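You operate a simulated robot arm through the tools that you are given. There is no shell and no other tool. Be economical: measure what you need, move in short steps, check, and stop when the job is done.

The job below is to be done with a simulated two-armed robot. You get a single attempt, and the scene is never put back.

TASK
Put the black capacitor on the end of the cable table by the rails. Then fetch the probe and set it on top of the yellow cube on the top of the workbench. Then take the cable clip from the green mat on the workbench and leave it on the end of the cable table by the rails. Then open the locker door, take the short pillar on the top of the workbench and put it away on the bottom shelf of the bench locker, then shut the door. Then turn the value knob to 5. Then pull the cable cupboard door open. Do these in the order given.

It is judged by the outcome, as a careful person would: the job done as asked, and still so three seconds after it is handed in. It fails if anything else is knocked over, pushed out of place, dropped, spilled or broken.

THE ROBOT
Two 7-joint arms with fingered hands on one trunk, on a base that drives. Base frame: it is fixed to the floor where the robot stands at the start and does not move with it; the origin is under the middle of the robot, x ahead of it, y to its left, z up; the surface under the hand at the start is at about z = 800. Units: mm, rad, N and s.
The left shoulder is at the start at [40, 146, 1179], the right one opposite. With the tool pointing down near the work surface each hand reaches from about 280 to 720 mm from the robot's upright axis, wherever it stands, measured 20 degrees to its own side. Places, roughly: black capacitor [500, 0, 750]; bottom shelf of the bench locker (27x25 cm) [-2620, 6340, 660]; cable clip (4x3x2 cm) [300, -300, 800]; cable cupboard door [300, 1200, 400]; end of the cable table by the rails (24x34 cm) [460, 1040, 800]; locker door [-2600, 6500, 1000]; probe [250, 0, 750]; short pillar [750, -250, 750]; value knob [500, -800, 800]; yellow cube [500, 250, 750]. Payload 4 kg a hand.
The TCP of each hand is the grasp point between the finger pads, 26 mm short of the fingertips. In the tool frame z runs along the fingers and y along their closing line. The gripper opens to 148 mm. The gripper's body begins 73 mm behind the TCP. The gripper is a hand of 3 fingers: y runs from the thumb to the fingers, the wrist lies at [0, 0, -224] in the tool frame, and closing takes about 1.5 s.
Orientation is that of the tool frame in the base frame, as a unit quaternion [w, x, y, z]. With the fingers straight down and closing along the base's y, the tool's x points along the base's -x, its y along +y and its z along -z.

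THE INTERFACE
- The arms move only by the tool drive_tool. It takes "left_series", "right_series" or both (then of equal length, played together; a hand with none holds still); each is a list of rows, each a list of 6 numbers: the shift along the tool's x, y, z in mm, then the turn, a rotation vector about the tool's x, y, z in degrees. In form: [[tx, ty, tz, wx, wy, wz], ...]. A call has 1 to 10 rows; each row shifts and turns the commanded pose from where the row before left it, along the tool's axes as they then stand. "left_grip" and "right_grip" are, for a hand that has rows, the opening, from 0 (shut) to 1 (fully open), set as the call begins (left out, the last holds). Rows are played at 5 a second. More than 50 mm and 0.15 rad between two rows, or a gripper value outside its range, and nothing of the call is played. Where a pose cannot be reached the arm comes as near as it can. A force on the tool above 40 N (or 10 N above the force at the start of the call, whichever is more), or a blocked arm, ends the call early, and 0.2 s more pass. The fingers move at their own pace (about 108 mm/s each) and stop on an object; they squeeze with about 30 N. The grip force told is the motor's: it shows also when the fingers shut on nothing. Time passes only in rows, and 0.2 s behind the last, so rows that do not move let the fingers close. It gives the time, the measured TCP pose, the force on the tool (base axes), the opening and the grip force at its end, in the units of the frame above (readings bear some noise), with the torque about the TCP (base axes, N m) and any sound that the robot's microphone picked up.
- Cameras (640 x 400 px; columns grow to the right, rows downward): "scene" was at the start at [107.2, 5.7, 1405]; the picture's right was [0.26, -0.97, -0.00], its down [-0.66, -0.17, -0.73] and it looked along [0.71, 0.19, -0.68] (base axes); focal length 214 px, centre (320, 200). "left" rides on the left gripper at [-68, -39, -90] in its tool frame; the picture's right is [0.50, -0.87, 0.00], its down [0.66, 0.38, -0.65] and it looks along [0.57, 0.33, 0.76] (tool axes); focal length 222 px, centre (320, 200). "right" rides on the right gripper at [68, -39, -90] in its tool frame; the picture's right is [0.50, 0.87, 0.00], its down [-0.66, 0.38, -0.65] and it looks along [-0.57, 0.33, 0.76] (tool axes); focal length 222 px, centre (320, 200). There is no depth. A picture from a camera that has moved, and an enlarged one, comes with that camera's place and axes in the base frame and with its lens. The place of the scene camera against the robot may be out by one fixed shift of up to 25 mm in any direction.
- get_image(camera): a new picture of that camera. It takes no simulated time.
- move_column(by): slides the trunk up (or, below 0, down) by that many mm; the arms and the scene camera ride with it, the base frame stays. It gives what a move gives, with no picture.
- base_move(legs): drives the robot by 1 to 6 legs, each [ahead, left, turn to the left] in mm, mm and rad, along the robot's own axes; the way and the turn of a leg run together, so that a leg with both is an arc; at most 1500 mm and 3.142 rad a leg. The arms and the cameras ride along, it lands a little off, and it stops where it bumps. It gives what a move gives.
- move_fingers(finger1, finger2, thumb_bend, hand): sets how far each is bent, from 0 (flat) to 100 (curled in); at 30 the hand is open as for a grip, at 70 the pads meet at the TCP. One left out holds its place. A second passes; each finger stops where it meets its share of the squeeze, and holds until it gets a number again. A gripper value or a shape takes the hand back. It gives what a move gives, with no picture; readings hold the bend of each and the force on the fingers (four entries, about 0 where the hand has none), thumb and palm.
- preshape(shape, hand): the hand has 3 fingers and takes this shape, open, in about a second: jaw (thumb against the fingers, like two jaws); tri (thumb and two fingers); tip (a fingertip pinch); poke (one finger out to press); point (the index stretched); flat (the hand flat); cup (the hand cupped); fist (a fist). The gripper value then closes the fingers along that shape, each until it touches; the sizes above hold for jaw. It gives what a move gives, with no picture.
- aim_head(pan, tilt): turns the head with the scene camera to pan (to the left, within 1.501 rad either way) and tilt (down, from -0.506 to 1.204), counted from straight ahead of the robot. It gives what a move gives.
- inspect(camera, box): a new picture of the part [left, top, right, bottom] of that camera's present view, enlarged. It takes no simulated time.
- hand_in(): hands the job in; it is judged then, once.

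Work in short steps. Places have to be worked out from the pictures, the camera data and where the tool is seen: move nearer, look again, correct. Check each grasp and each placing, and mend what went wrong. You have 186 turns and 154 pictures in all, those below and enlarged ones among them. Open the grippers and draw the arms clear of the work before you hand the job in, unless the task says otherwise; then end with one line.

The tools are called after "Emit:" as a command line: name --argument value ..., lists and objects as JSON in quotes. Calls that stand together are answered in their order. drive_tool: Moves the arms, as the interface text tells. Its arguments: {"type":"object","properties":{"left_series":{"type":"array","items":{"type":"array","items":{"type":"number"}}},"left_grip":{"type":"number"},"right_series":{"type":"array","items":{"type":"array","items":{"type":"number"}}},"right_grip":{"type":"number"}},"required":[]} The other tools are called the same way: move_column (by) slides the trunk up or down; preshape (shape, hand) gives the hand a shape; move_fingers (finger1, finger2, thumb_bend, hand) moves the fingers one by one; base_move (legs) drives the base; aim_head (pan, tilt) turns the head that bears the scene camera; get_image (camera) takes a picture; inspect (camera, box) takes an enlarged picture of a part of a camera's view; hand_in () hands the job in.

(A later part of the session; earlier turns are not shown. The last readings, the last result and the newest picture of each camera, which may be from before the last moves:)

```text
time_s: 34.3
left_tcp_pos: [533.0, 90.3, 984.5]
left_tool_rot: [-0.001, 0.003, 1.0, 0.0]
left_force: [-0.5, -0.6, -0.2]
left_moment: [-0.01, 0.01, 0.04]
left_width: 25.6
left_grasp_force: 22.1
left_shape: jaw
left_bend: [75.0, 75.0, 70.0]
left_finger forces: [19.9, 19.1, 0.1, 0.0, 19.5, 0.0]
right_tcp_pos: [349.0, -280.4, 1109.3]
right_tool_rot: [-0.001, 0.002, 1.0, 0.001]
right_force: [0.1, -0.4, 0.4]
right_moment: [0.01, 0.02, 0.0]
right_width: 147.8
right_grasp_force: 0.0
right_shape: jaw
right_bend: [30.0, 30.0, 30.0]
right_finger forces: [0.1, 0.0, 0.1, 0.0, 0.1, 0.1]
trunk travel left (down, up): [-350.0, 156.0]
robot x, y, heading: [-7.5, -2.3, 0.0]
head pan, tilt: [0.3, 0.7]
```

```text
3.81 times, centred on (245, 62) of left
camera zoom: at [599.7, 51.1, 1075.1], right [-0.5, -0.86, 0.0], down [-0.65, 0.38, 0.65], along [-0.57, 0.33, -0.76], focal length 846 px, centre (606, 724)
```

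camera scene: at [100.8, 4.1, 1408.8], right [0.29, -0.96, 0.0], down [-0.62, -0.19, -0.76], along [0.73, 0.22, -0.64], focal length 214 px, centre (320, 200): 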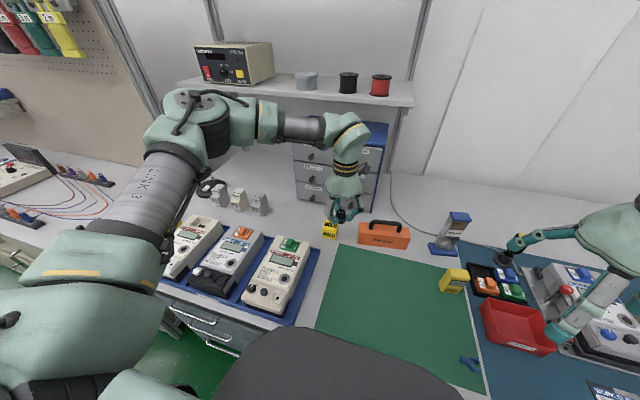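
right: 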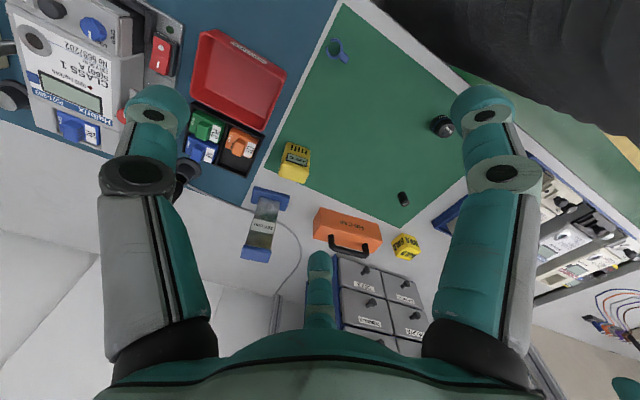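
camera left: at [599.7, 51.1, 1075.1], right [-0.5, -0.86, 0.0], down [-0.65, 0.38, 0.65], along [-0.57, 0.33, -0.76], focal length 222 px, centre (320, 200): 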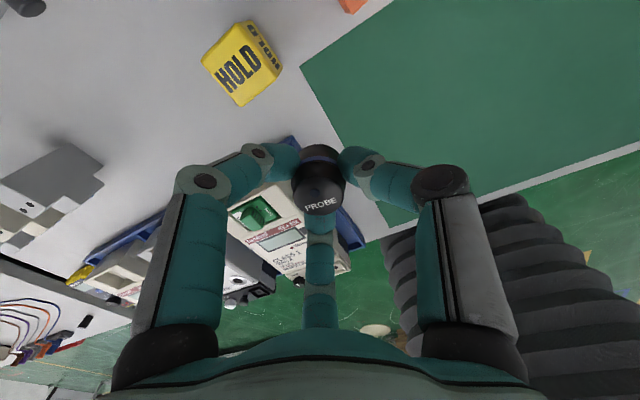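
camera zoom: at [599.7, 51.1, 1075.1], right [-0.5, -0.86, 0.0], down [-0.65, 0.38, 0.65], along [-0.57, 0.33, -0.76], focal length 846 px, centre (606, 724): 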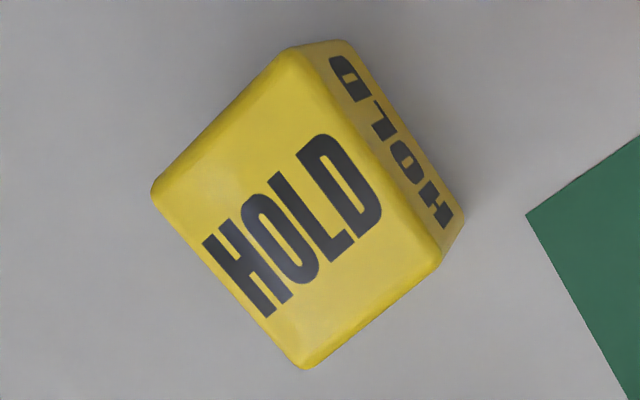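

Cube top centre ≈ [598,134], top z ≈ 844. Move above and descend to z ≈ 892 to check.

Emit:
drive_tool --left_series '[[-33, 22, 0, 0, 0, 0], [-33, 22, 0, 0, 0, 0], [0, 0, 40, 0, 0, 0], [0, 0, 35, 0, 0, 0], [0, 0, 16, 0, 0, 0]]'

Emit:
get_image --camera "left"

Emit:
get_image --camera "right"

Emit:
inspect --camera "scene" --box '[290, 160, 410, 260]'

```text
time_s: 35.5
left_tcp_pos: [602.2, 135.1, 893.6]
left_tool_rot: [-0.001, 0.002, 1.0, 0.0]
left_force: [-0.8, 0.2, -0.5]
left_moment: [-0.01, -0.02, -0.01]
left_width: 25.7
left_grasp_force: 22.0
left_shape: jaw
left_bend: [75.0, 75.0, 70.0]
left_finger forces: [20.0, 19.1, 0.0, 0.0, 19.5, 0.1]
right_tcp_pos: [348.1, -281.7, 1109.0]
right_tool_rot: [-0.001, 0.001, 1.0, 0.001]
right_force: [-0.4, -0.3, 0.3]
right_moment: [0.02, 0.02, 0.01]
right_width: 147.7
right_grasp_force: 0.2
right_shape: jaw
right_bend: [30.0, 30.0, 30.0]
right_finger forces: [0.0, 0.0, 0.0, 0.0, 0.0, 0.0]
trunk travel left (down, up): [-350.0, 156.0]
robot x, y, heading: [-5.7, -8.0, -0.0]
head pan, tilt: [0.3, 0.7]
```

```text
123 pictures are left
camera left: at [668.7, 95.0, 984.3], right [-0.5, -0.86, 0.0], down [-0.65, 0.38, 0.65], along [-0.57, 0.33, -0.76], focal length 222 px, centre (320, 200)
```

left: 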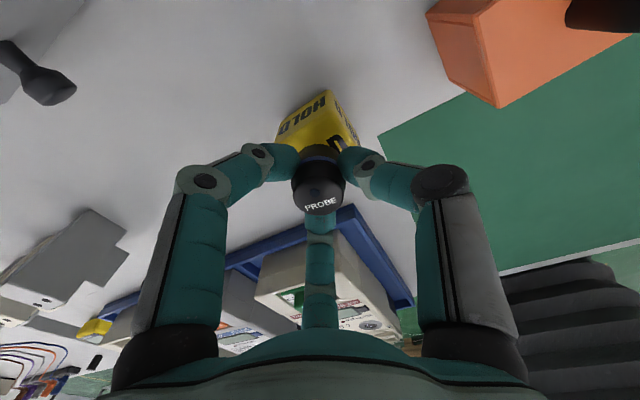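

```text
122 pictures are left
camera right: at [280.9, -319.6, 1199.3], right [-0.5, 0.87, 0.0], down [0.66, 0.38, 0.65], along [0.57, 0.33, -0.76], focal length 222 px, centre (320, 200)
```

right: 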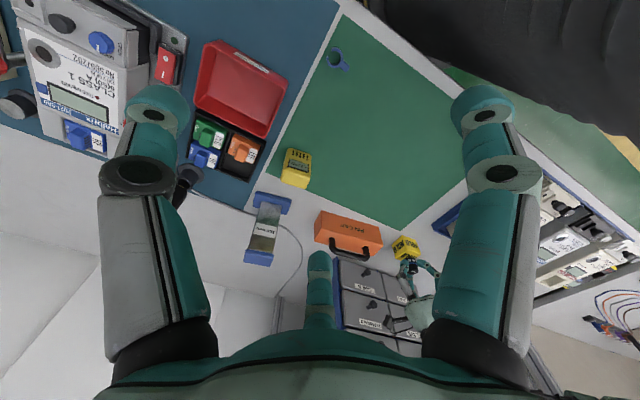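

```text
4.00 times, centred on (350, 210) of scene
camera zoom: at [100.1, 3.8, 1408.9], right [0.29, -0.96, 0.0], down [-0.62, -0.19, -0.76], along [0.73, 0.22, -0.64], focal length 858 px, centre (200, 160)
```

zoom: 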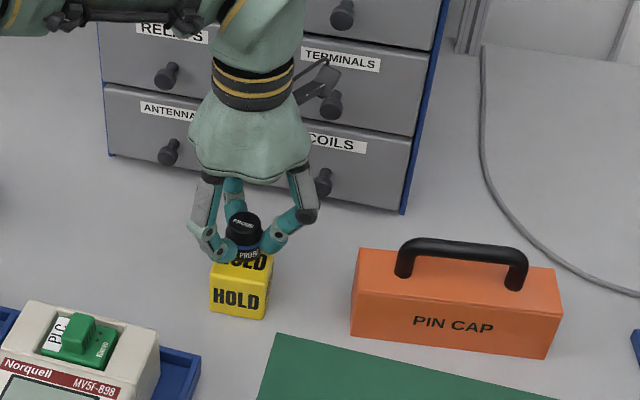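

Zoom in to check centring before lowering.

Emit:
inspect --camera "left" --box '[260, 80, 380, 220]'

```text
2.86 times, centred on (320, 150) of left
camera zoom: at [668.7, 95.0, 984.3], right [-0.5, -0.86, 0.0], down [-0.65, 0.38, 0.65], along [-0.57, 0.33, -0.76], focal length 635 px, centre (320, 343)
```

zoom: 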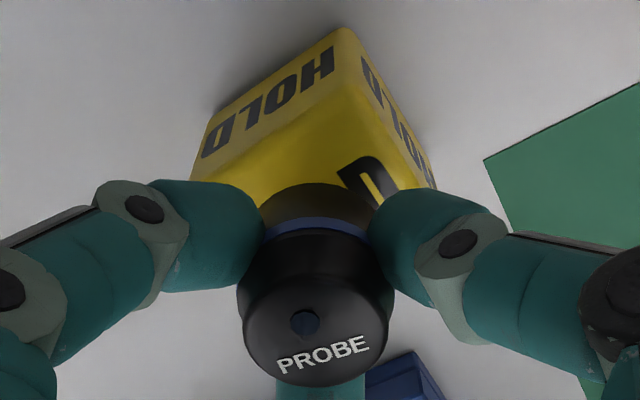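

Centring agrees (cube centre ≈ [601,133.5], TCP [602,135]). Lower slowly to contact.

Emit:
drive_tool --left_series '[[1, -1, 5, 0, 0, 0], [0, 0, 2, 0, 0, 0], [0, 0, 1, 0, 0, 0], [0, 0, 1, 0, 0, 0]]'

Emit:
drive_tool --left_series '[[0, 0, 1, 0, 0, 0], [0, 0, 0, 0, 0, 0]]'

```text
time_s: 36.5
left_tcp_pos: [598.8, 132.8, 884.9]
left_tool_rot: [0.0, 0.002, 1.0, 0.001]
left_force: [-0.1, -1.0, -0.6]
left_moment: [0.03, 0.0, -0.01]
left_width: 25.6
left_grasp_force: 21.5
left_shape: jaw
left_bend: [75.0, 75.0, 70.0]
left_finger forces: [20.0, 19.1, 0.0, 0.1, 19.6, 0.0]
right_tcp_pos: [348.4, -280.9, 1108.9]
right_tool_rot: [0.0, 0.002, 1.0, 0.0]
right_force: [-0.4, -0.8, -0.3]
right_moment: [-0.04, 0.03, 0.03]
right_width: 148.0
right_grasp_force: 0.1
right_shape: jaw
right_bend: [30.0, 30.0, 30.0]
right_finger forces: [0.0, 0.1, 0.0, 0.1, 0.0, 0.0]
trunk travel left (down, up): [-350.0, 156.0]
robot x, y, heading: [-5.4, -4.4, -0.003]
head pan, tilt: [0.3, 0.7]
```

```text
time_s: 37.1
left_tcp_pos: [596.3, 132.5, 884.0]
left_tool_rot: [0.001, 0.002, 1.0, 0.0]
left_force: [-0.5, 0.6, 4.8]
left_moment: [0.04, -0.01, 0.0]
left_width: 25.6
left_grasp_force: 21.8
left_shape: jaw
left_bend: [75.0, 75.0, 70.0]
left_finger forces: [21.0, 19.9, 0.0, 0.0, 19.9, 0.0]
right_tcp_pos: [348.5, -281.3, 1108.1]
right_tool_rot: [0.0, 0.002, 1.0, 0.0]
right_force: [0.2, 0.6, 0.4]
right_moment: [0.0, 0.01, 0.0]
right_width: 147.8
right_grasp_force: 0.0
right_shape: jaw
right_bend: [30.0, 30.0, 30.0]
right_finger forces: [0.0, 0.1, 0.0, 0.0, 0.1, 0.1]
trunk travel left (down, up): [-350.0, 156.0]
robot x, y, heading: [-12.7, -7.7, -0.002]
head pan, tilt: [0.3, 0.7]
```

Light contact (4.8 N). TCP x reads a bit lower (noise?), so check centring before releasing.

Emit:
inspect --camera "left" --box '[260, 80, 380, 220]'

Emit:
inspect --camera "scene" --box '[310, 190, 370, 250]'

```text
2.86 times, centred on (320, 150) of left
camera zoom: at [664.6, 92.6, 973.9], right [-0.5, -0.86, 0.0], down [-0.65, 0.38, 0.65], along [-0.56, 0.33, -0.76], focal length 635 px, centre (320, 343)
```

zoom: 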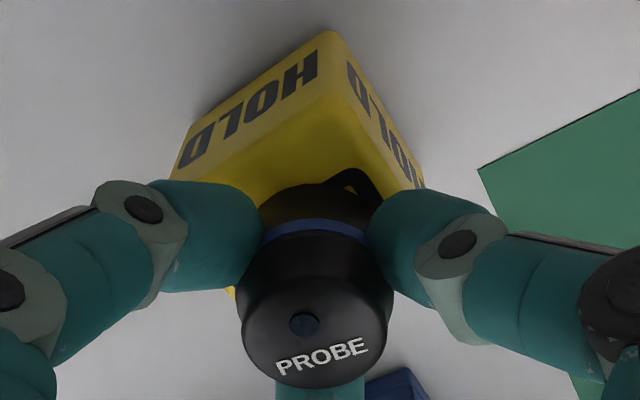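

```text
6.67 times, centred on (340, 220) of scene
camera zoom: at [99.5, 3.9, 1409.0], right [0.29, -0.96, 0.0], down [-0.62, -0.19, -0.77], along [0.73, 0.22, -0.64], focal length 1430 px, centre (187, 67)
```

zoom: 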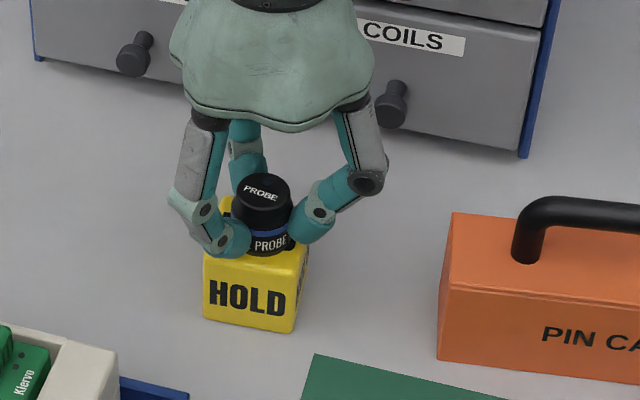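

Probe is seated well on the cube top. Release.

Emit:
drive_tool --left_series '[[0, 0, 0, 0, 0, 0], [0, 0, 0, 0, 0, 0], [0, 0, 0, 0, 0, 0], [0, 0, 0, 0, 0, 0], [0, 0, 0, 0, 0, 0], [0, 0, 0, 0, 0, 0]]' --left_grip 0.7

Emit:
get_image --camera "left"

```text
time_s: 38.5
left_tcp_pos: [597.2, 131.1, 883.4]
left_tool_rot: [0.0, 0.002, 1.0, 0.0]
left_force: [0.3, 0.5, 0.0]
left_moment: [-0.01, -0.01, -0.03]
left_width: 103.4
left_grasp_force: 0.1
left_shape: jaw
left_bend: [28.0, 28.0, 74.0]
left_finger forces: [0.1, 0.0, 0.0, 0.1, 0.0, 0.0]
right_tcp_pos: [349.5, -280.3, 1108.5]
right_tool_rot: [0.001, 0.002, 1.0, 0.0]
right_force: [0.7, 0.3, -0.4]
right_moment: [0.0, 0.0, -0.02]
right_width: 147.8
right_grasp_force: 0.1
right_shape: jaw
right_bend: [30.0, 30.0, 30.0]
right_finger forces: [0.0, 0.0, 0.0, 0.0, 0.0, 0.1]
trunk travel left (down, up): [-350.0, 156.0]
robot x, y, heading: [-8.5, -5.0, -0.006]
head pan, tilt: [0.3, 0.7]
```

```text
117 pictures are left
camera left: at [664.7, 92.4, 973.1], right [-0.5, -0.86, 0.0], down [-0.65, 0.38, 0.65], along [-0.57, 0.33, -0.76], focal length 222 px, centre (320, 200)
```

left: 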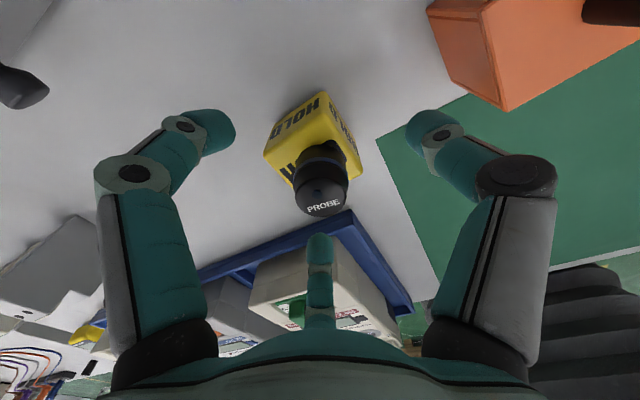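

Probe stands free on the cube. Lift straight up and check.

Emit:
drive_tool --left_series '[[0, 0, -20, 0, 0, 0], [0, 0, -45, 0, 0, 0], [0, 0, -45, 0, 0, 0], [0, 0, -45, 0, 0, 0], [0, 0, -45, 0, 0, 0]]'

Emit:
get_image --camera "left"

Emit:
inspect --camera "right" --box '[260, 0, 400, 90]'

```text
time_s: 39.7
left_tcp_pos: [598.4, 133.5, 1083.2]
left_tool_rot: [0.0, 0.002, 1.0, 0.0]
left_force: [-0.1, -0.6, 1.1]
left_moment: [0.01, -0.03, -0.02]
left_width: 103.4
left_grasp_force: 0.0
left_shape: jaw
left_bend: [28.0, 28.0, 74.0]
left_finger forces: [0.1, 0.0, 0.0, 0.1, 0.1, 0.0]
right_tcp_pos: [348.5, -282.0, 1109.0]
right_tool_rot: [0.0, 0.002, 1.0, 0.001]
right_force: [-0.2, -0.3, 0.2]
right_moment: [0.01, -0.02, -0.04]
right_width: 148.0
right_grasp_force: 0.0
right_shape: jaw
right_bend: [30.0, 30.0, 30.0]
right_finger forces: [0.0, 0.1, 0.0, 0.0, 0.0, 0.0]
trunk travel left (down, up): [-350.0, 156.0]
robot x, y, heading: [-10.6, -3.7, -0.002]
head pan, tilt: [0.3, 0.7]
```

```text
116 pictures are left
camera left: at [665.7, 94.4, 1174.5], right [-0.5, -0.86, 0.0], down [-0.65, 0.38, 0.65], along [-0.56, 0.33, -0.76], focal length 222 px, centre (320, 200)
```

left: 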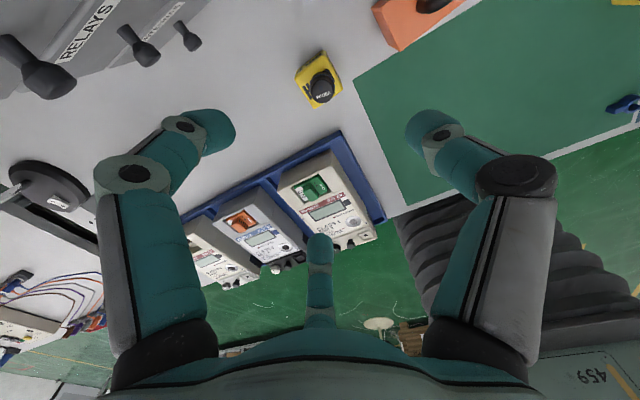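

```text
4.44 times, centred on (330, 45) of right
camera zoom: at [280.0, -320.2, 1199.5], right [-0.5, 0.87, 0.0], down [0.66, 0.37, 0.65], along [0.57, 0.33, -0.76], focal length 987 px, centre (276, 889)
```

zoom: 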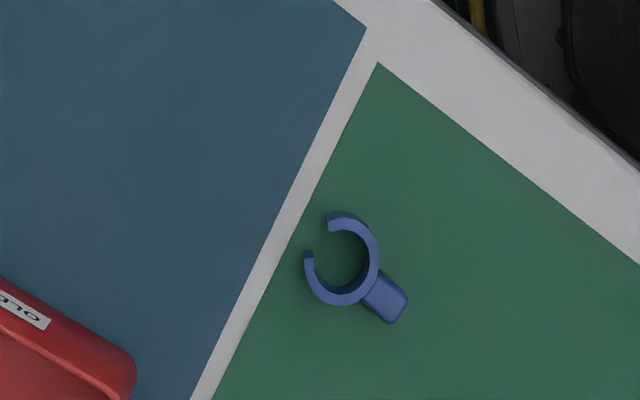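

Probe sits on the cube. The clip's ring is at about [318,-269], stem toward +y. I'll take it with the left hand too, so shift the base right 290 mm (and back 80).

Emit:
base_move --legs '[[-80, 0, 0], [0, -290, 0]]'

Emit:
drive_tool --left_series '[[40, -22, 0, 0, 0, 0], [40, -22, 0, 0, 0, 0], [40, -22, 10, 0, 0, 0], [40, -22, 20, 0, 0, 0], [40, -22, 20, 0, 0, 0]]' --left_grip 1

Emit:
get_image --camera "left"

```text
time_s: 42.3
left_tcp_pos: [519.6, -149.9, 1084.1]
left_tool_rot: [0.0, 0.001, 1.0, -0.001]
left_force: [-0.9, -0.2, 0.3]
left_moment: [0.02, 0.05, 0.02]
left_width: 103.0
left_grasp_force: 0.1
left_shape: jaw
left_bend: [28.0, 28.0, 74.0]
left_finger forces: [0.1, 0.1, 0.1, 0.0, 0.0, 0.0]
right_tcp_pos: [270.9, -566.8, 1109.1]
right_tool_rot: [0.0, 0.001, 1.0, 0.0]
right_force: [-1.2, 0.1, 0.0]
right_moment: [-0.01, 0.03, -0.01]
right_width: 148.1
right_grasp_force: 0.1
right_shape: jaw
right_bend: [30.0, 30.0, 30.0]
right_finger forces: [0.1, 0.0, 0.0, 0.0, 0.0, 0.0]
trunk travel left (down, up): [-350.0, 156.0]
robot x, y, heading: [-86.0, -290.4, -0.004]
head pan, tilt: [0.3, 0.7]
```

```text
time_s: 43.5
left_tcp_pos: [319.3, -259.2, 1031.1]
left_tool_rot: [-0.001, 0.002, 1.0, 0.0]
left_force: [0.8, 0.2, -0.6]
left_moment: [-0.01, 0.02, 0.01]
left_width: 148.1
left_grasp_force: 0.1
left_shape: jaw
left_bend: [30.0, 30.0, 30.0]
left_finger forces: [0.0, 0.1, 0.1, 0.0, 0.0, 0.1]
right_tcp_pos: [269.0, -568.9, 1108.8]
right_tool_rot: [0.0, 0.001, 1.0, 0.001]
right_force: [-0.8, -0.3, 0.5]
right_moment: [0.0, -0.06, 0.02]
right_width: 147.8
right_grasp_force: 0.0
right_shape: jaw
right_bend: [30.0, 30.0, 30.0]
right_finger forces: [0.0, 0.0, 0.1, 0.0, 0.1, 0.0]
trunk travel left (down, up): [-350.0, 156.0]
robot x, y, heading: [-88.4, -293.5, -0.001]
head pan, tilt: [0.3, 0.7]
```

```text
114 pictures are left
camera left: at [386.6, -298.8, 1120.9], right [-0.5, -0.87, 0.0], down [-0.66, 0.38, 0.65], along [-0.57, 0.33, -0.76], focal length 222 px, centre (320, 200)
```

left: 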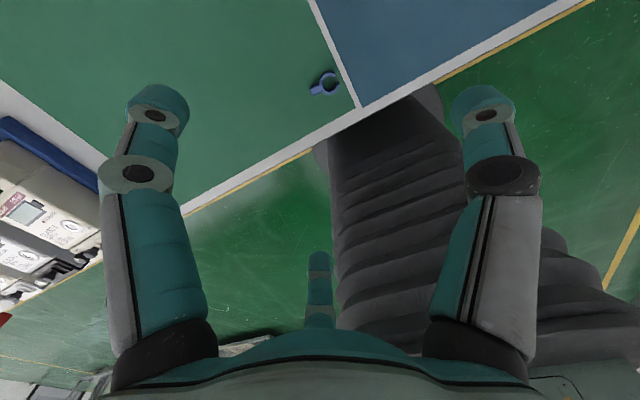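

Clip ring ≈ [319,-269]. Lower to z ≈ 930 and zoom.

Emit:
drive_tool --left_series '[[0, -8, 40, 0, 0, 0], [0, 0, 40, 0, 0, 0], [0, 0, 20, 0, 0, 0]]'

Emit:
inspect --camera "left" --box '[240, 50, 400, 150]'

```text
time_s: 44.3
left_tcp_pos: [318.4, -267.6, 933.9]
left_tool_rot: [0.0, 0.0, 1.0, -0.001]
left_force: [0.8, 0.4, -0.1]
left_moment: [0.05, 0.05, -0.01]
left_width: 148.1
left_grasp_force: 0.0
left_shape: jaw
left_bend: [30.0, 30.0, 30.0]
left_finger forces: [0.1, 0.1, 0.1, 0.0, 0.0, 0.1]
right_tcp_pos: [269.5, -568.2, 1108.9]
right_tool_rot: [-0.001, 0.001, 1.0, 0.0]
right_force: [-0.3, -0.1, -0.1]
right_moment: [0.0, 0.0, 0.0]
right_width: 147.8
right_grasp_force: 0.0
right_shape: jaw
right_bend: [30.0, 30.0, 30.0]
right_finger forces: [0.0, 0.1, 0.0, 0.0, 0.0, 0.0]
trunk travel left (down, up): [-350.0, 156.0]
robot x, y, heading: [-90.0, -292.5, -0.004]
head pan, tilt: [0.3, 0.7]
```

```text
4.00 times, centred on (320, 100) of left
camera zoom: at [386.4, -307.6, 1024.1], right [-0.5, -0.87, 0.0], down [-0.66, 0.38, 0.65], along [-0.57, 0.33, -0.76], focal length 888 px, centre (320, 600)
```

zoom: 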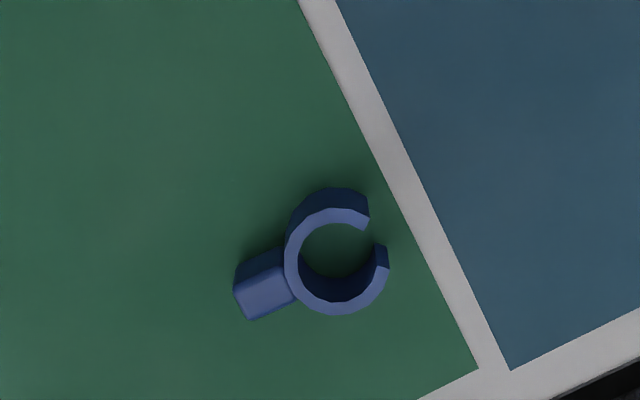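

Ring centre ≈ [320,-274], stem pointing +y — fits between the two fingers. Descend to z ≈ 829.

Emit:
drive_tool --left_series '[[-2, -6, 40, 0, 0, 0], [0, 0, 40, 0, 0, 0], [0, 0, 20, 0, 0, 0], [0, 0, 5, 0, 0, 0]]'

Emit:
get_image --camera "left"

```text
time_s: 45.3
left_tcp_pos: [323.3, -274.8, 828.0]
left_tool_rot: [0.0, 0.0, 1.0, 0.0]
left_force: [-0.1, 0.4, -0.2]
left_moment: [-0.01, -0.01, 0.03]
left_width: 147.6
left_grasp_force: 0.0
left_shape: jaw
left_bend: [30.0, 30.0, 30.0]
left_finger forces: [0.1, 0.0, 0.0, 0.0, 0.0, 0.1]
right_tcp_pos: [270.4, -567.8, 1109.1]
right_tool_rot: [0.0, 0.001, 1.0, -0.001]
right_force: [-0.2, -0.2, -0.4]
right_moment: [0.01, 0.01, 0.02]
right_width: 147.7
right_grasp_force: 0.1
right_shape: jaw
right_bend: [30.0, 30.0, 30.0]
right_finger forces: [0.0, 0.1, 0.0, 0.0, 0.0, 0.0]
trunk travel left (down, up): [-350.0, 156.0]
robot x, y, heading: [-89.3, -290.4, 0.0]
head pan, tilt: [0.3, 0.7]
```

```text
112 pictures are left
camera left: at [390.0, -313.8, 917.4], right [-0.5, -0.87, 0.0], down [-0.65, 0.38, 0.65], along [-0.57, 0.33, -0.76], focal length 222 px, centre (320, 200)
```

left: 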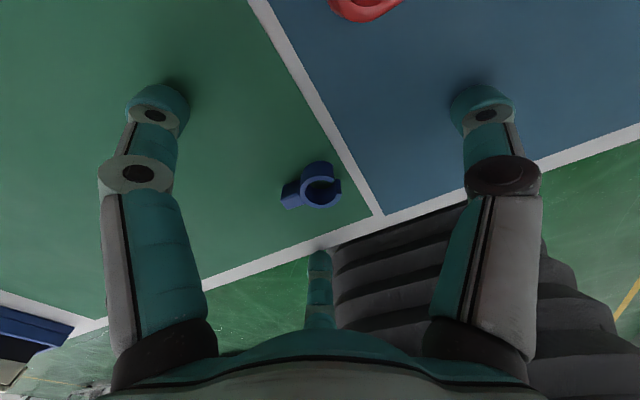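

Ring centred. Close the hand.

Emit:
drive_tool --left_series '[[0, 0, 0, 0, 0, 0], [0, 0, 0, 0, 0, 0], [0, 0, 0, 0, 0, 0], [0, 0, 0, 0, 0, 0], [0, 0, 0, 0, 0, 0], [0, 0, 0, 0, 0, 0], [0, 0, 0, 0, 0, 0], [0, 0, 0, 0, 0, 0], [0, 0, 0, 0, 0, 0]]' --left_grip 0

Emit:
get_image --camera "left"

```text
time_s: 47.3
left_tcp_pos: [323.9, -274.1, 826.8]
left_tool_rot: [0.0, 0.001, 1.0, -0.001]
left_force: [-0.1, -0.1, -0.3]
left_moment: [-0.03, -0.02, 0.0]
left_width: 17.3
left_grasp_force: 29.9
left_shape: jaw
left_bend: [74.0, 74.0, 70.0]
left_finger forces: [25.4, 25.4, 0.1, 0.0, 37.2, 0.1]
right_tcp_pos: [269.6, -566.6, 1108.6]
right_tool_rot: [0.0, 0.0, 1.0, -0.001]
right_force: [0.3, 0.1, 0.8]
right_moment: [-0.03, 0.0, -0.01]
right_width: 147.9
right_grasp_force: 0.1
right_shape: jaw
right_bend: [30.0, 30.0, 30.0]
right_finger forces: [0.0, 0.0, 0.0, 0.1, 0.0, 0.0]
trunk travel left (down, up): [-350.0, 156.0]
robot x, y, heading: [-85.5, -292.8, -0.002]
head pan, tilt: [0.3, 0.7]
```

```text
111 pictures are left
camera left: at [389.9, -313.6, 917.7], right [-0.5, -0.87, 0.0], down [-0.65, 0.38, 0.65], along [-0.57, 0.33, -0.76], focal length 222 px, centre (320, 200)
```

left: 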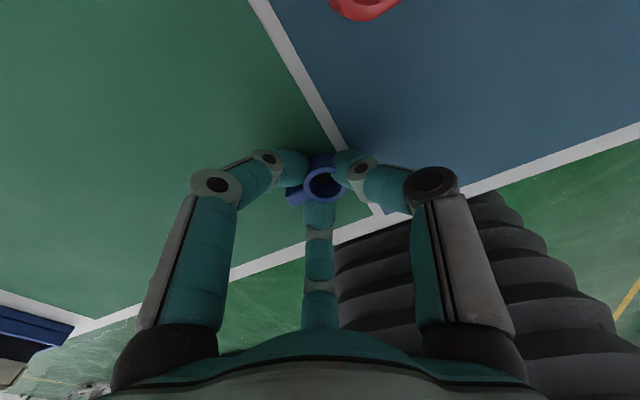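

The clip is held with force on all three fingers. Lift it and check.

Emit:
drive_tool --left_series '[[0, 0, -20, 0, 0, 0], [0, 0, -45, 0, 0, 0], [0, 0, -48, 0, 0, 0], [0, 0, -48, 0, 0, 0], [0, 0, -48, 0, 0, 0], [0, 0, -48, 0, 0, 0]]'

Emit:
get_image --camera "left"

```text
time_s: 48.7
left_tcp_pos: [320.7, -276.1, 1088.0]
left_tool_rot: [0.0, 0.001, 1.0, 0.001]
left_force: [0.1, -0.2, 0.3]
left_moment: [0.01, 0.01, 0.0]
left_width: 17.3
left_grasp_force: 29.7
left_shape: jaw
left_bend: [74.0, 74.0, 70.0]
left_finger forces: [25.1, 25.4, 0.1, 0.0, 43.5, 0.0]
right_tcp_pos: [269.1, -568.4, 1108.9]
right_tool_rot: [-0.001, 0.001, 1.0, 0.001]
right_force: [0.2, -0.9, 0.5]
right_moment: [-0.02, -0.01, 0.0]
right_width: 147.8
right_grasp_force: 0.1
right_shape: jaw
right_bend: [30.0, 30.0, 30.0]
right_finger forces: [0.1, 0.0, 0.0, 0.1, 0.0, 0.0]
trunk travel left (down, up): [-350.0, 156.0]
robot x, y, heading: [-89.3, -290.2, 0.002]
head pan, tilt: [0.3, 0.7]
```

```text
110 pictures are left
camera left: at [387.7, -315.8, 1177.6], right [-0.5, -0.87, 0.0], down [-0.65, 0.38, 0.65], along [-0.57, 0.33, -0.76], focal length 222 px, centre (320, 200)
```

left: 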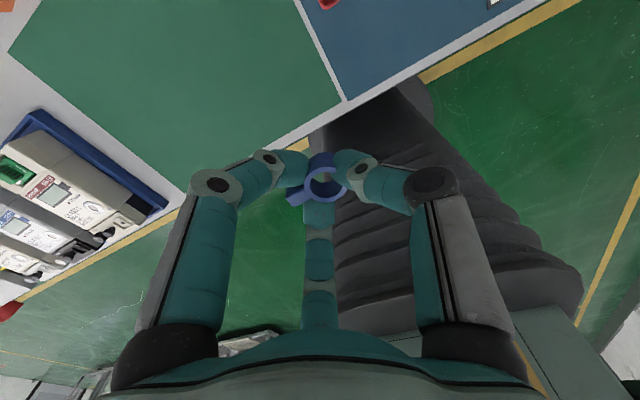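

Clip held securely. Drive to the cable table.

Emit:
base_move --legs '[[-60, 0, 0], [0, 1180, 0]]'

Emit:
drive_tool --left_series '[[-45, 0, 0, 0, 0, 0], [-45, 0, 0, 0, 0, 0], [-40, 0, 0, 0, 0, 0], [-40, 0, 0, 0, 0, 0]]'

Emit:
get_image --camera "left"

```text
time_s: 55.4
left_tcp_pos: [256.6, 932.4, 1087.2]
left_tool_rot: [0.0, -0.007, 1.0, 0.0]
left_force: [0.8, 0.1, 0.3]
left_moment: [0.01, -0.02, 0.01]
left_width: 17.2
left_grasp_force: 30.1
left_shape: jaw
left_bend: [74.0, 74.0, 70.0]
left_finger forces: [25.2, 25.3, 0.1, 0.1, 43.4, 0.1]
right_tcp_pos: [209.7, 639.3, 1108.8]
right_tool_rot: [0.0, -0.007, 1.0, 0.001]
right_force: [1.2, 0.4, 0.2]
right_moment: [0.01, 0.0, -0.03]
right_width: 147.6
right_grasp_force: 0.1
right_shape: jaw
right_bend: [30.0, 30.0, 30.0]
right_finger forces: [0.0, 0.0, 0.1, 0.0, 0.0, 0.0]
trunk travel left (down, up): [-350.0, 156.0]
robot x, y, heading: [-152.7, 903.4, 0.016]
head pan, tilt: [0.3, 0.7]
```

```text
time_s: 56.4
left_tcp_pos: [425.1, 935.6, 1085.5]
left_tool_rot: [-0.001, -0.005, 1.0, 0.0]
left_force: [-0.5, 0.0, 0.1]
left_moment: [-0.01, -0.02, 0.01]
left_width: 17.1
left_grasp_force: 30.3
left_shape: jaw
left_bend: [74.0, 74.0, 70.0]
left_finger forces: [25.1, 25.1, 0.0, 0.1, 46.3, 0.0]
right_tcp_pos: [210.8, 639.9, 1108.3]
right_tool_rot: [-0.001, -0.006, 1.0, 0.001]
right_force: [0.7, -0.3, 0.4]
right_moment: [0.03, 0.02, 0.01]
right_width: 147.9
right_grasp_force: 0.2
right_shape: jaw
right_bend: [30.0, 30.0, 30.0]
right_finger forces: [0.1, 0.1, 0.0, 0.0, 0.0, 0.0]
trunk travel left (down, up): [-350.0, 156.0]
robot x, y, heading: [-149.0, 908.4, 0.017]
head pan, tilt: [0.3, 0.7]
```

```text
109 pictures are left
camera left: at [493.1, 896.5, 1176.2], right [-0.49, -0.87, 0.0], down [-0.66, 0.37, 0.66], along [-0.57, 0.32, -0.76], focal length 222 px, centre (320, 200)
```

left: 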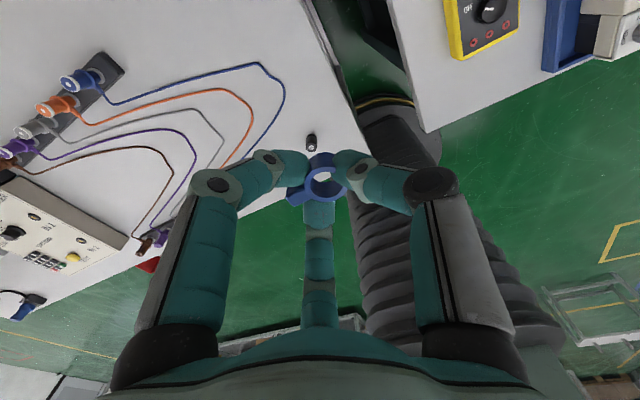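

The blue wire turns at about [485,1004]; the back area around [570,985] is free. Move the base ahead 130 and bring the hand over it.

Emit:
base_move --legs '[[130, 0, 0]]'

Emit:
drive_tool --left_series '[[-10, 25, 20, 0, 0, 0], [-5, 25, 40, 0, 0, 0], [0, 0, 48, 0, 0, 0], [0, 0, 48, 0, 0, 0]]'

Emit:
get_image --camera "left"

Emit:
get_image --camera "scene"

```text
time_s: 57.6
left_tcp_pos: [550.6, 936.4, 1087.7]
left_tool_rot: [0.001, -0.006, 1.0, 0.0]
left_force: [-0.3, -0.6, 0.4]
left_moment: [-0.01, 0.01, 0.04]
left_width: 16.8
left_grasp_force: 29.8
left_shape: jaw
left_bend: [74.0, 74.0, 70.0]
left_finger forces: [25.1, 25.3, 0.0, 0.1, 46.3, 0.0]
right_tcp_pos: [335.9, 640.7, 1109.9]
right_tool_rot: [0.0, -0.006, 1.0, 0.0]
right_force: [-0.6, 0.7, 0.4]
right_moment: [0.0, 0.01, -0.01]
right_width: 148.0
right_grasp_force: 0.1
right_shape: jaw
right_bend: [30.0, 30.0, 30.0]
right_finger forces: [0.0, 0.1, 0.1, 0.0, 0.0, 0.1]
trunk travel left (down, up): [-350.0, 156.0]
robot x, y, heading: [-25.3, 914.3, 0.011]
head pan, tilt: [0.3, 0.7]
```

```text
time_s: 58.6
left_tcp_pos: [566.7, 988.5, 933.5]
left_tool_rot: [0.0, -0.006, 1.0, -0.001]
left_force: [0.3, 1.3, 0.0]
left_moment: [-0.05, 0.0, -0.02]
left_width: 17.1
left_grasp_force: 30.3
left_shape: jaw
left_bend: [74.0, 74.0, 70.0]
left_finger forces: [25.0, 25.1, 0.0, 0.0, 51.2, 0.0]
right_tcp_pos: [336.7, 640.4, 1109.7]
right_tool_rot: [0.0, -0.005, 1.0, 0.001]
right_force: [0.4, 0.9, -0.9]
right_moment: [-0.01, 0.0, 0.02]
right_width: 147.9
right_grasp_force: 0.1
right_shape: jaw
right_bend: [30.0, 30.0, 30.0]
right_finger forces: [0.0, 0.1, 0.1, 0.1, 0.0, 0.0]
trunk travel left (down, up): [-350.0, 156.0]
robot x, y, heading: [-26.6, 908.3, 0.008]
head pan, tilt: [0.3, 0.7]
```

```text
108 pictures are left
camera left: at [634.2, 950.6, 1022.9], right [-0.49, -0.87, 0.0], down [-0.66, 0.37, 0.65], along [-0.57, 0.32, -0.76], focal length 222 px, centre (320, 200)
```

left: 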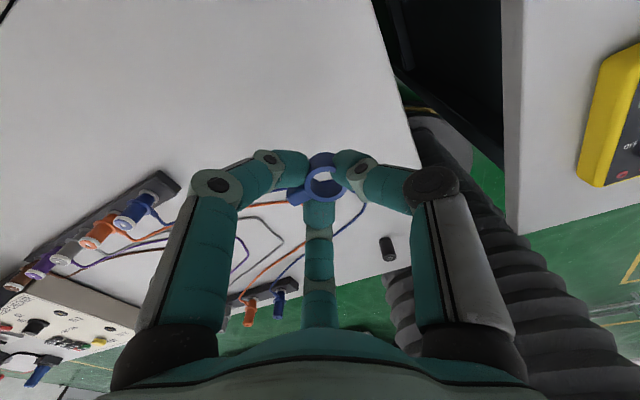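

```text
107 pictures are left
camera scene: at [84.2, 922.7, 1408.8], right [0.31, -0.95, 0.0], down [-0.61, -0.2, -0.76], along [0.73, 0.23, -0.64], focal length 214 px, centre (320, 200)
```

scene: 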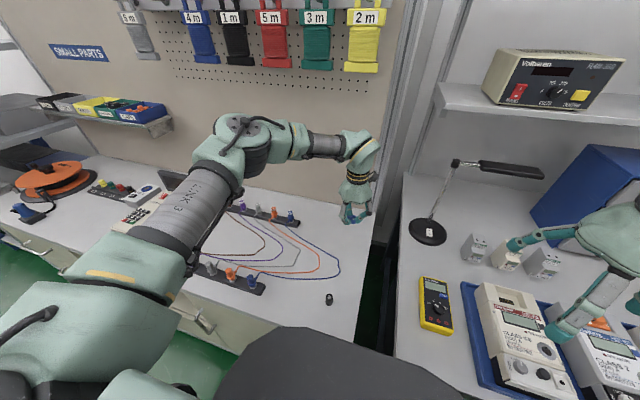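

All free below. Lower to near contact.

Emit:
drive_tool --left_series '[[-4, 0, 45, 0, 0, 0], [0, 0, 45, 0, 0, 0], [0, 0, 10, 0, 0, 0], [0, 0, 3, 0, 0, 0], [0, 0, 2, 0, 0, 0]]'

Emit:
drive_tool --left_series '[[0, 0, 1, 0, 0, 0], [0, 0, 1, 0, 0, 0], [0, 0, 1, 0, 0, 0]]'

```text
time_s: 59.8
left_tcp_pos: [570.7, 985.3, 825.9]
left_tool_rot: [0.001, -0.005, 1.0, -0.001]
left_force: [0.0, -1.7, 6.2]
left_moment: [-0.12, -0.05, 0.04]
left_width: 17.2
left_grasp_force: 29.8
left_shape: jaw
left_bend: [74.0, 74.0, 70.0]
left_finger forces: [25.4, 25.5, 0.0, 0.0, 68.7, 0.0]
right_tcp_pos: [336.0, 640.0, 1108.5]
right_tool_rot: [0.0, -0.005, 1.0, 0.0]
right_force: [0.1, -0.3, -0.4]
right_moment: [0.0, -0.02, -0.01]
right_width: 148.0
right_grasp_force: 0.0
right_shape: jaw
right_bend: [30.0, 30.0, 30.0]
right_finger forces: [0.1, 0.0, 0.0, 0.0, 0.1, 0.0]
trunk travel left (down, up): [-350.0, 156.0]
robot x, y, heading: [-21.7, 909.4, 0.007]
head pan, tilt: [0.3, 0.7]
```

```text
time_s: 60.6
left_tcp_pos: [570.4, 983.8, 824.7]
left_tool_rot: [0.002, -0.005, 1.0, -0.001]
left_force: [2.0, -3.7, 21.7]
left_moment: [-0.28, -0.06, -0.03]
left_width: 18.1
left_grasp_force: 29.6
left_shape: jaw
left_bend: [74.0, 74.0, 69.0]
left_finger forces: [28.7, 29.0, 0.1, 0.0, 98.8, 0.1]
right_tcp_pos: [335.0, 639.6, 1109.5]
right_tool_rot: [0.001, -0.005, 1.0, 0.001]
right_force: [-0.1, -0.8, -0.1]
right_moment: [0.05, -0.01, -0.02]
right_width: 147.7
right_grasp_force: 0.0
right_shape: jaw
right_bend: [30.0, 30.0, 30.0]
right_finger forces: [0.0, 0.0, 0.0, 0.0, 0.0, 0.1]
trunk travel left (down, up): [-350.0, 156.0]
robot x, y, heading: [-21.9, 912.8, 0.01]
head pan, tilt: [0.3, 0.7]
```

Firm contact; ease up 2 mm, then open.

Emit:
drive_tool --left_series '[[0, 0, -2, 0, 0, 0]]'

Emit:
drive_tool --left_series '[[0, 0, 0, 0, 0, 0], [0, 0, 0, 0, 0, 0], [0, 0, 0, 0, 0, 0], [0, 0, 0, 0, 0, 0], [0, 0, 0, 0, 0, 0]]' --left_grip 0.5

Emit:
drive_tool --left_series '[[0, 0, -15, 0, 0, 0], [0, 0, -45, 0, 0, 0], [0, 0, -48, 0, 0, 0], [0, 0, -48, 0, 0, 0], [0, 0, -48, 0, 0, 0], [0, 0, -48, 0, 0, 0]]'

Emit:
get_image --camera "left"

```text
time_s: 61.0
left_tcp_pos: [570.3, 984.3, 825.5]
left_tool_rot: [0.001, -0.006, 1.0, 0.0]
left_force: [2.9, -4.6, 14.2]
left_moment: [-0.27, -0.08, 0.05]
left_width: 17.9
left_grasp_force: 29.9
left_shape: jaw
left_bend: [74.0, 74.0, 69.0]
left_finger forces: [28.1, 26.0, 0.0, 0.1, 96.7, 0.0]
right_tcp_pos: [335.1, 640.1, 1109.0]
right_tool_rot: [0.001, -0.005, 1.0, 0.001]
right_force: [0.3, 0.1, 0.3]
right_moment: [0.03, 0.02, -0.02]
right_width: 148.1
right_grasp_force: 0.0
right_shape: jaw
right_bend: [30.0, 30.0, 30.0]
right_finger forces: [0.1, 0.1, 0.0, 0.0, 0.0, 0.0]
trunk travel left (down, up): [-350.0, 156.0]
robot x, y, heading: [-25.4, 912.9, 0.014]
head pan, tilt: [0.3, 0.7]
```

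```text
time_s: 62.2
left_tcp_pos: [569.6, 985.7, 825.4]
left_tool_rot: [0.001, -0.005, 1.0, 0.001]
left_force: [-2.0, 0.6, 14.7]
left_moment: [0.09, 0.01, -0.02]
left_width: 69.4
left_grasp_force: 0.0
left_shape: jaw
left_bend: [78.0, 78.0, 69.0]
left_finger forces: [5.1, 5.7, 0.0, 0.0, 3.6, 0.0]
right_tcp_pos: [335.5, 641.5, 1109.9]
right_tool_rot: [0.001, -0.005, 1.0, 0.001]
right_force: [0.3, 0.0, 0.5]
right_moment: [0.02, -0.01, -0.03]
right_width: 147.8
right_grasp_force: 0.0
right_shape: jaw
right_bend: [30.0, 30.0, 30.0]
right_finger forces: [0.0, 0.0, 0.1, 0.0, 0.0, 0.0]
trunk travel left (down, up): [-350.0, 156.0]
robot x, y, heading: [-24.0, 913.7, 0.013]
head pan, tilt: [0.3, 0.7]
```

```text
time_s: 63.6
left_tcp_pos: [568.6, 987.1, 1076.1]
left_tool_rot: [0.0, -0.005, 1.0, 0.001]
left_force: [0.8, 0.1, 0.0]
left_moment: [0.03, -0.01, -0.04]
left_width: 73.5
left_grasp_force: 0.0
left_shape: jaw
left_bend: [36.0, 36.0, 70.0]
left_finger forces: [0.0, 0.0, 0.0, 0.0, 0.1, 0.0]
right_tcp_pos: [336.2, 640.4, 1110.2]
right_tool_rot: [0.0, -0.005, 1.0, 0.001]
right_force: [0.0, 0.2, 0.2]
right_moment: [-0.01, -0.04, 0.0]
right_width: 147.7
right_grasp_force: 0.0
right_shape: jaw
right_bend: [30.0, 30.0, 30.0]
right_finger forces: [0.0, 0.1, 0.0, 0.0, 0.0, 0.1]
trunk travel left (down, up): [-350.0, 156.0]
robot x, y, heading: [-20.2, 910.3, 0.009]
head pan, tilt: [0.3, 0.7]
```

```text
106 pictures are left
camera left: at [636.2, 948.9, 1165.8], right [-0.49, -0.87, 0.0], down [-0.66, 0.37, 0.65], along [-0.57, 0.32, -0.76], focal length 222 px, centre (320, 200)
```

left: 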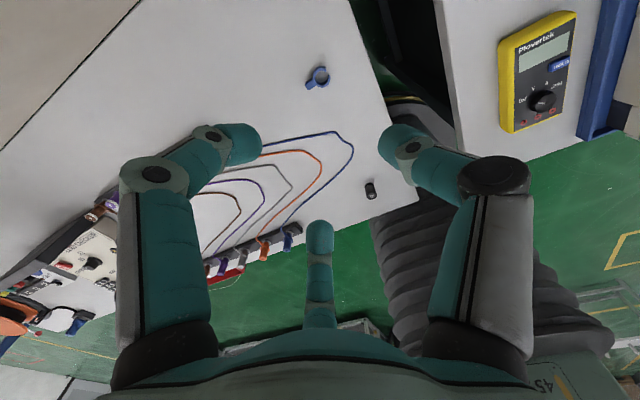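

Clip and capacitor are both on the table end, undisturbed. Next is the locker, far to the left; raise the hand, back off and look along the way.

Emit:
base_move --legs '[[-500, 0, 0]]'

Emit:
aim_head --pan 1.5 --tilt 0.15

Emit:
get_image --camera "scene"

```text
time_s: 66.6
left_tcp_pos: [74.5, 977.5, 1075.3]
left_tool_rot: [0.0, 0.003, 1.0, 0.0]
left_force: [-0.2, 0.0, -0.8]
left_moment: [0.0, 0.0, 0.02]
left_width: 73.8
left_grasp_force: 0.1
left_shape: jaw
left_bend: [36.0, 36.0, 70.0]
left_finger forces: [0.0, 0.1, 0.1, 0.0, 0.1, 0.0]
right_tcp_pos: [-163.2, 633.6, 1109.4]
right_tool_rot: [-0.001, 0.003, 1.0, 0.0]
right_force: [-0.3, 0.3, 0.1]
right_moment: [-0.02, -0.02, 0.02]
right_width: 147.6
right_grasp_force: 0.1
right_shape: jaw
right_bend: [30.0, 30.0, 30.0]
right_finger forces: [0.0, 0.0, 0.0, 0.0, 0.0, 0.1]
trunk travel left (down, up): [-350.0, 156.0]
robot x, y, heading: [-518.0, 909.1, -0.006]
head pan, tilt: [0.3, 0.7]
```

```text
time_s: 68.0
left_tcp_pos: [73.7, 976.2, 1074.1]
left_tool_rot: [0.0, 0.003, 1.0, 0.0]
left_force: [-0.4, 0.5, -0.4]
left_moment: [0.02, 0.02, -0.03]
left_width: 73.8
left_grasp_force: 0.1
left_shape: jaw
left_bend: [36.0, 36.0, 70.0]
left_finger forces: [0.1, 0.0, 0.0, 0.0, 0.0, 0.1]
right_tcp_pos: [-163.7, 633.5, 1108.9]
right_tool_rot: [0.001, 0.003, 1.0, 0.0]
right_force: [-0.3, 0.2, 0.6]
right_moment: [-0.02, 0.0, 0.0]
right_width: 147.8
right_grasp_force: 0.1
right_shape: jaw
right_bend: [30.0, 30.0, 30.0]
right_finger forces: [0.0, 0.0, 0.0, 0.0, 0.0, 0.0]
trunk travel left (down, up): [-350.0, 156.0]
robot x, y, heading: [-514.5, 906.9, -0.004]
head pan, tilt: [1.499, 0.15]
```

```text
105 pictures are left
camera scene: at [-486.0, 987.2, 1459.0], right [1.0, -0.08, 0.0], down [-0.01, -0.15, -0.99], along [0.08, 0.99, -0.15], focal length 214 px, centre (320, 200)
```

scene: 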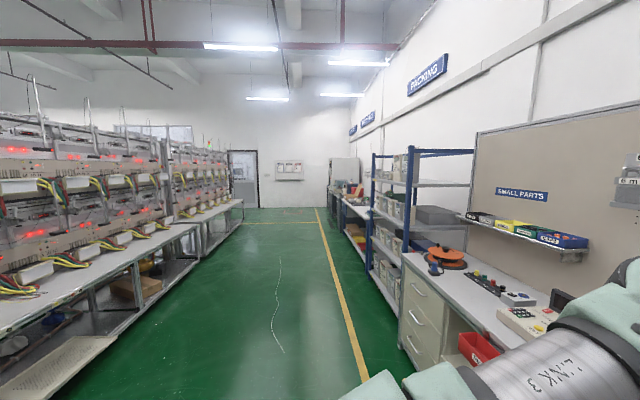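

Zoom in on the area near where the locker should be (around column 210).

Emit:
inspect --camera "scene" --box '[140, 120, 380, 270]'

```text
2.67 times, centred on (260, 195) of scene
camera zoom: at [-486.0, 987.2, 1459.0], right [1.0, -0.08, 0.0], down [-0.01, -0.15, -0.99], along [0.08, 0.99, -0.15], focal length 572 px, centre (480, 213)
```

zoom: 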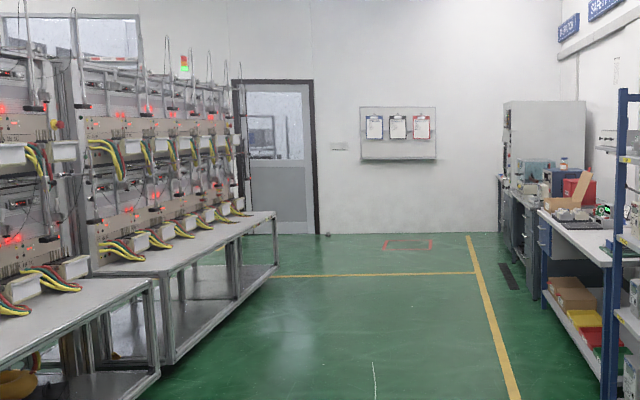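

The locker is hidden past the racks. Turn to face along the aisle and drive up it about 4.5 m, then look left.

Emit:
base_move --legs '[[-150, 0, 0], [0, 0, 1.5708], [1500, 0, 0], [1500, 0, 0], [1500, 0, 0]]'

Emit:
aim_head --pan 0.9 --tilt 0.3

Emit:
get_image --camera "scene"

```text
time_s: 93.9
left_tcp_pos: [-544.1, 5919.5, 1075.3]
left_tool_rot: [0.0, -0.69, 0.723, 0.001]
left_force: [0.0, -0.5, 0.0]
left_moment: [0.03, 0.0, -0.02]
left_width: 73.3
left_grasp_force: 0.0
left_shape: jaw
left_bend: [36.0, 36.0, 70.0]
left_finger forces: [0.0, 0.1, 0.0, 0.0, 0.0, 0.0]
right_tcp_pos: [-210.0, 5667.1, 1109.0]
right_tool_rot: [0.0, -0.69, 0.724, 0.0]
right_force: [-0.3, -0.1, 0.0]
right_moment: [0.0, 0.02, -0.01]
right_width: 148.2
right_grasp_force: 0.2
right_shape: jaw
right_bend: [30.0, 30.0, 30.0]
right_finger forces: [0.1, 0.1, 0.0, 0.0, 0.0, 0.0]
trunk travel left (down, up): [-350.0, 156.0]
robot x, y, heading: [-501.9, 5325.2, 1.519]
head pan, tilt: [1.499, 0.15]
```

```text
time_s: 94.9
left_tcp_pos: [-543.9, 5919.0, 1073.9]
left_tool_rot: [0.001, -0.691, 0.723, 0.0]
left_force: [0.1, -0.4, -0.4]
left_moment: [0.01, 0.04, -0.02]
left_width: 73.4
left_grasp_force: 0.0
left_shape: jaw
left_bend: [36.0, 36.0, 70.0]
left_finger forces: [0.1, 0.0, 0.0, 0.0, 0.0, 0.1]
right_tcp_pos: [-211.0, 5668.6, 1109.7]
right_tool_rot: [0.0, -0.69, 0.724, 0.0]
right_force: [-0.3, 0.0, -0.1]
right_moment: [0.02, 0.0, 0.01]
right_width: 147.9
right_grasp_force: 0.1
right_shape: jaw
right_bend: [30.0, 30.0, 30.0]
right_finger forces: [0.0, 0.0, 0.0, 0.0, 0.1, 0.0]
trunk travel left (down, up): [-350.0, 156.0]
robot x, y, heading: [-501.2, 5322.7, 1.524]
head pan, tilt: [0.901, 0.3]
```

```text
103 pictures are left
camera scene: at [-565.2, 5389.4, 1445.0], right [0.66, 0.75, 0.0], down [0.22, -0.19, -0.96], along [-0.72, 0.63, -0.3], focal length 214 px, centre (320, 200)
```

scene: 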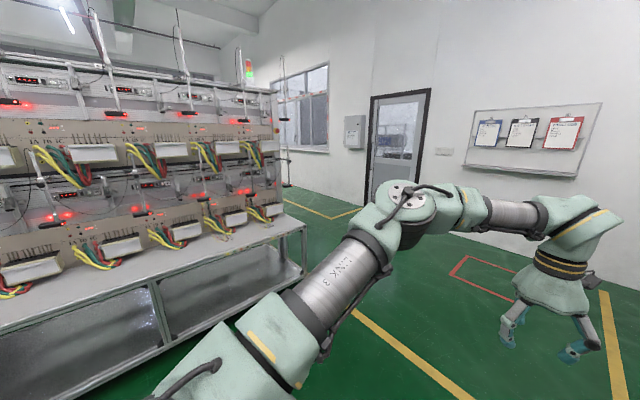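

The rack row ends near y ≈ 6310. Drive further and look around behind it.

Emit:
base_move --legs '[[0, 0, 0.05], [1450, 0, 0]]'

Emit:
aim_head --pan 1.5 --tilt 0.25

Emit:
get_image --camera "scene"

```text
time_s: 102.4
left_tcp_pos: [-613.3, 7351.3, 1075.3]
left_tool_rot: [-0.001, 0.717, -0.697, 0.0]
left_force: [0.1, 1.0, -0.4]
left_moment: [0.0, 0.02, 0.01]
left_width: 73.4
left_grasp_force: 0.0
left_shape: jaw
left_bend: [36.0, 36.0, 70.0]
left_finger forces: [0.0, 0.1, 0.0, 0.1, 0.0, 0.1]
right_tcp_pos: [-260.4, 7124.8, 1109.0]
right_tool_rot: [-0.001, 0.718, -0.696, 0.0]
right_force: [0.5, -0.2, 0.5]
right_moment: [-0.02, 0.02, 0.0]
right_width: 147.9
right_grasp_force: 0.1
right_shape: jaw
right_bend: [30.0, 30.0, 30.0]
right_finger forces: [0.1, 0.0, 0.1, 0.0, 0.0, 0.0]
trunk travel left (down, up): [-350.0, 156.0]
robot x, y, heading: [-525.4, 6759.0, 1.602]
head pan, tilt: [0.901, 0.3]
```

```text
time_s: 103.4
left_tcp_pos: [-612.4, 7350.7, 1075.4]
left_tool_rot: [0.0, 0.718, -0.696, -0.001]
left_force: [-0.2, -0.1, 0.2]
left_moment: [-0.01, 0.0, 0.0]
left_width: 73.6
left_grasp_force: 0.1
left_shape: jaw
left_bend: [36.0, 36.0, 70.0]
left_finger forces: [0.0, 0.1, 0.0, 0.0, 0.0, 0.1]
right_tcp_pos: [-260.7, 7125.3, 1109.5]
right_tool_rot: [0.001, 0.717, -0.697, -0.001]
right_force: [0.2, 0.2, 0.6]
right_moment: [0.02, 0.02, -0.01]
right_width: 147.8
right_grasp_force: 0.0
right_shape: jaw
right_bend: [30.0, 30.0, 30.0]
right_finger forces: [0.0, 0.0, 0.0, 0.0, 0.1, 0.0]
trunk travel left (down, up): [-350.0, 156.0]
robot x, y, heading: [-525.7, 6760.2, 1.601]
head pan, tilt: [1.499, 0.25]
```

```text
102 pictures are left
camera scene: at [-612.7, 6768.6, 1449.7], right [0.04, 1.0, 0.0], down [0.25, -0.01, -0.97], along [-0.97, 0.04, -0.25], focal length 214 px, centre (320, 200)
```

scene: 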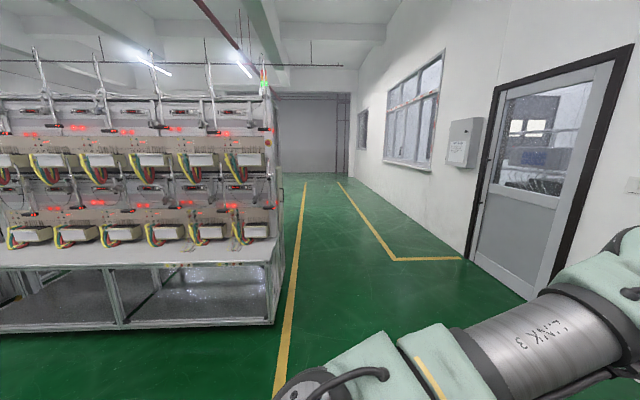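

The locker should sit at the rack's end, facing +y (column ~280). Zoom there.

Emit:
inspect --camera "scene" --box '[220, 110, 360, 270]'

```text
2.50 times, centred on (290, 190) of scene
camera zoom: at [-612.7, 6768.6, 1449.7], right [0.04, 1.0, 0.0], down [0.25, -0.01, -0.97], along [-0.97, 0.04, -0.25], focal length 536 px, centre (395, 225)
```

zoom: 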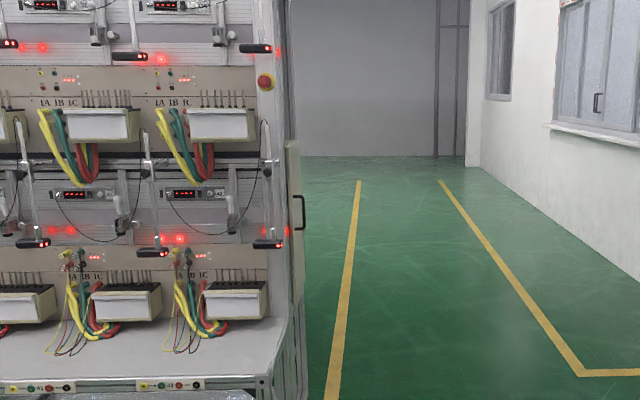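

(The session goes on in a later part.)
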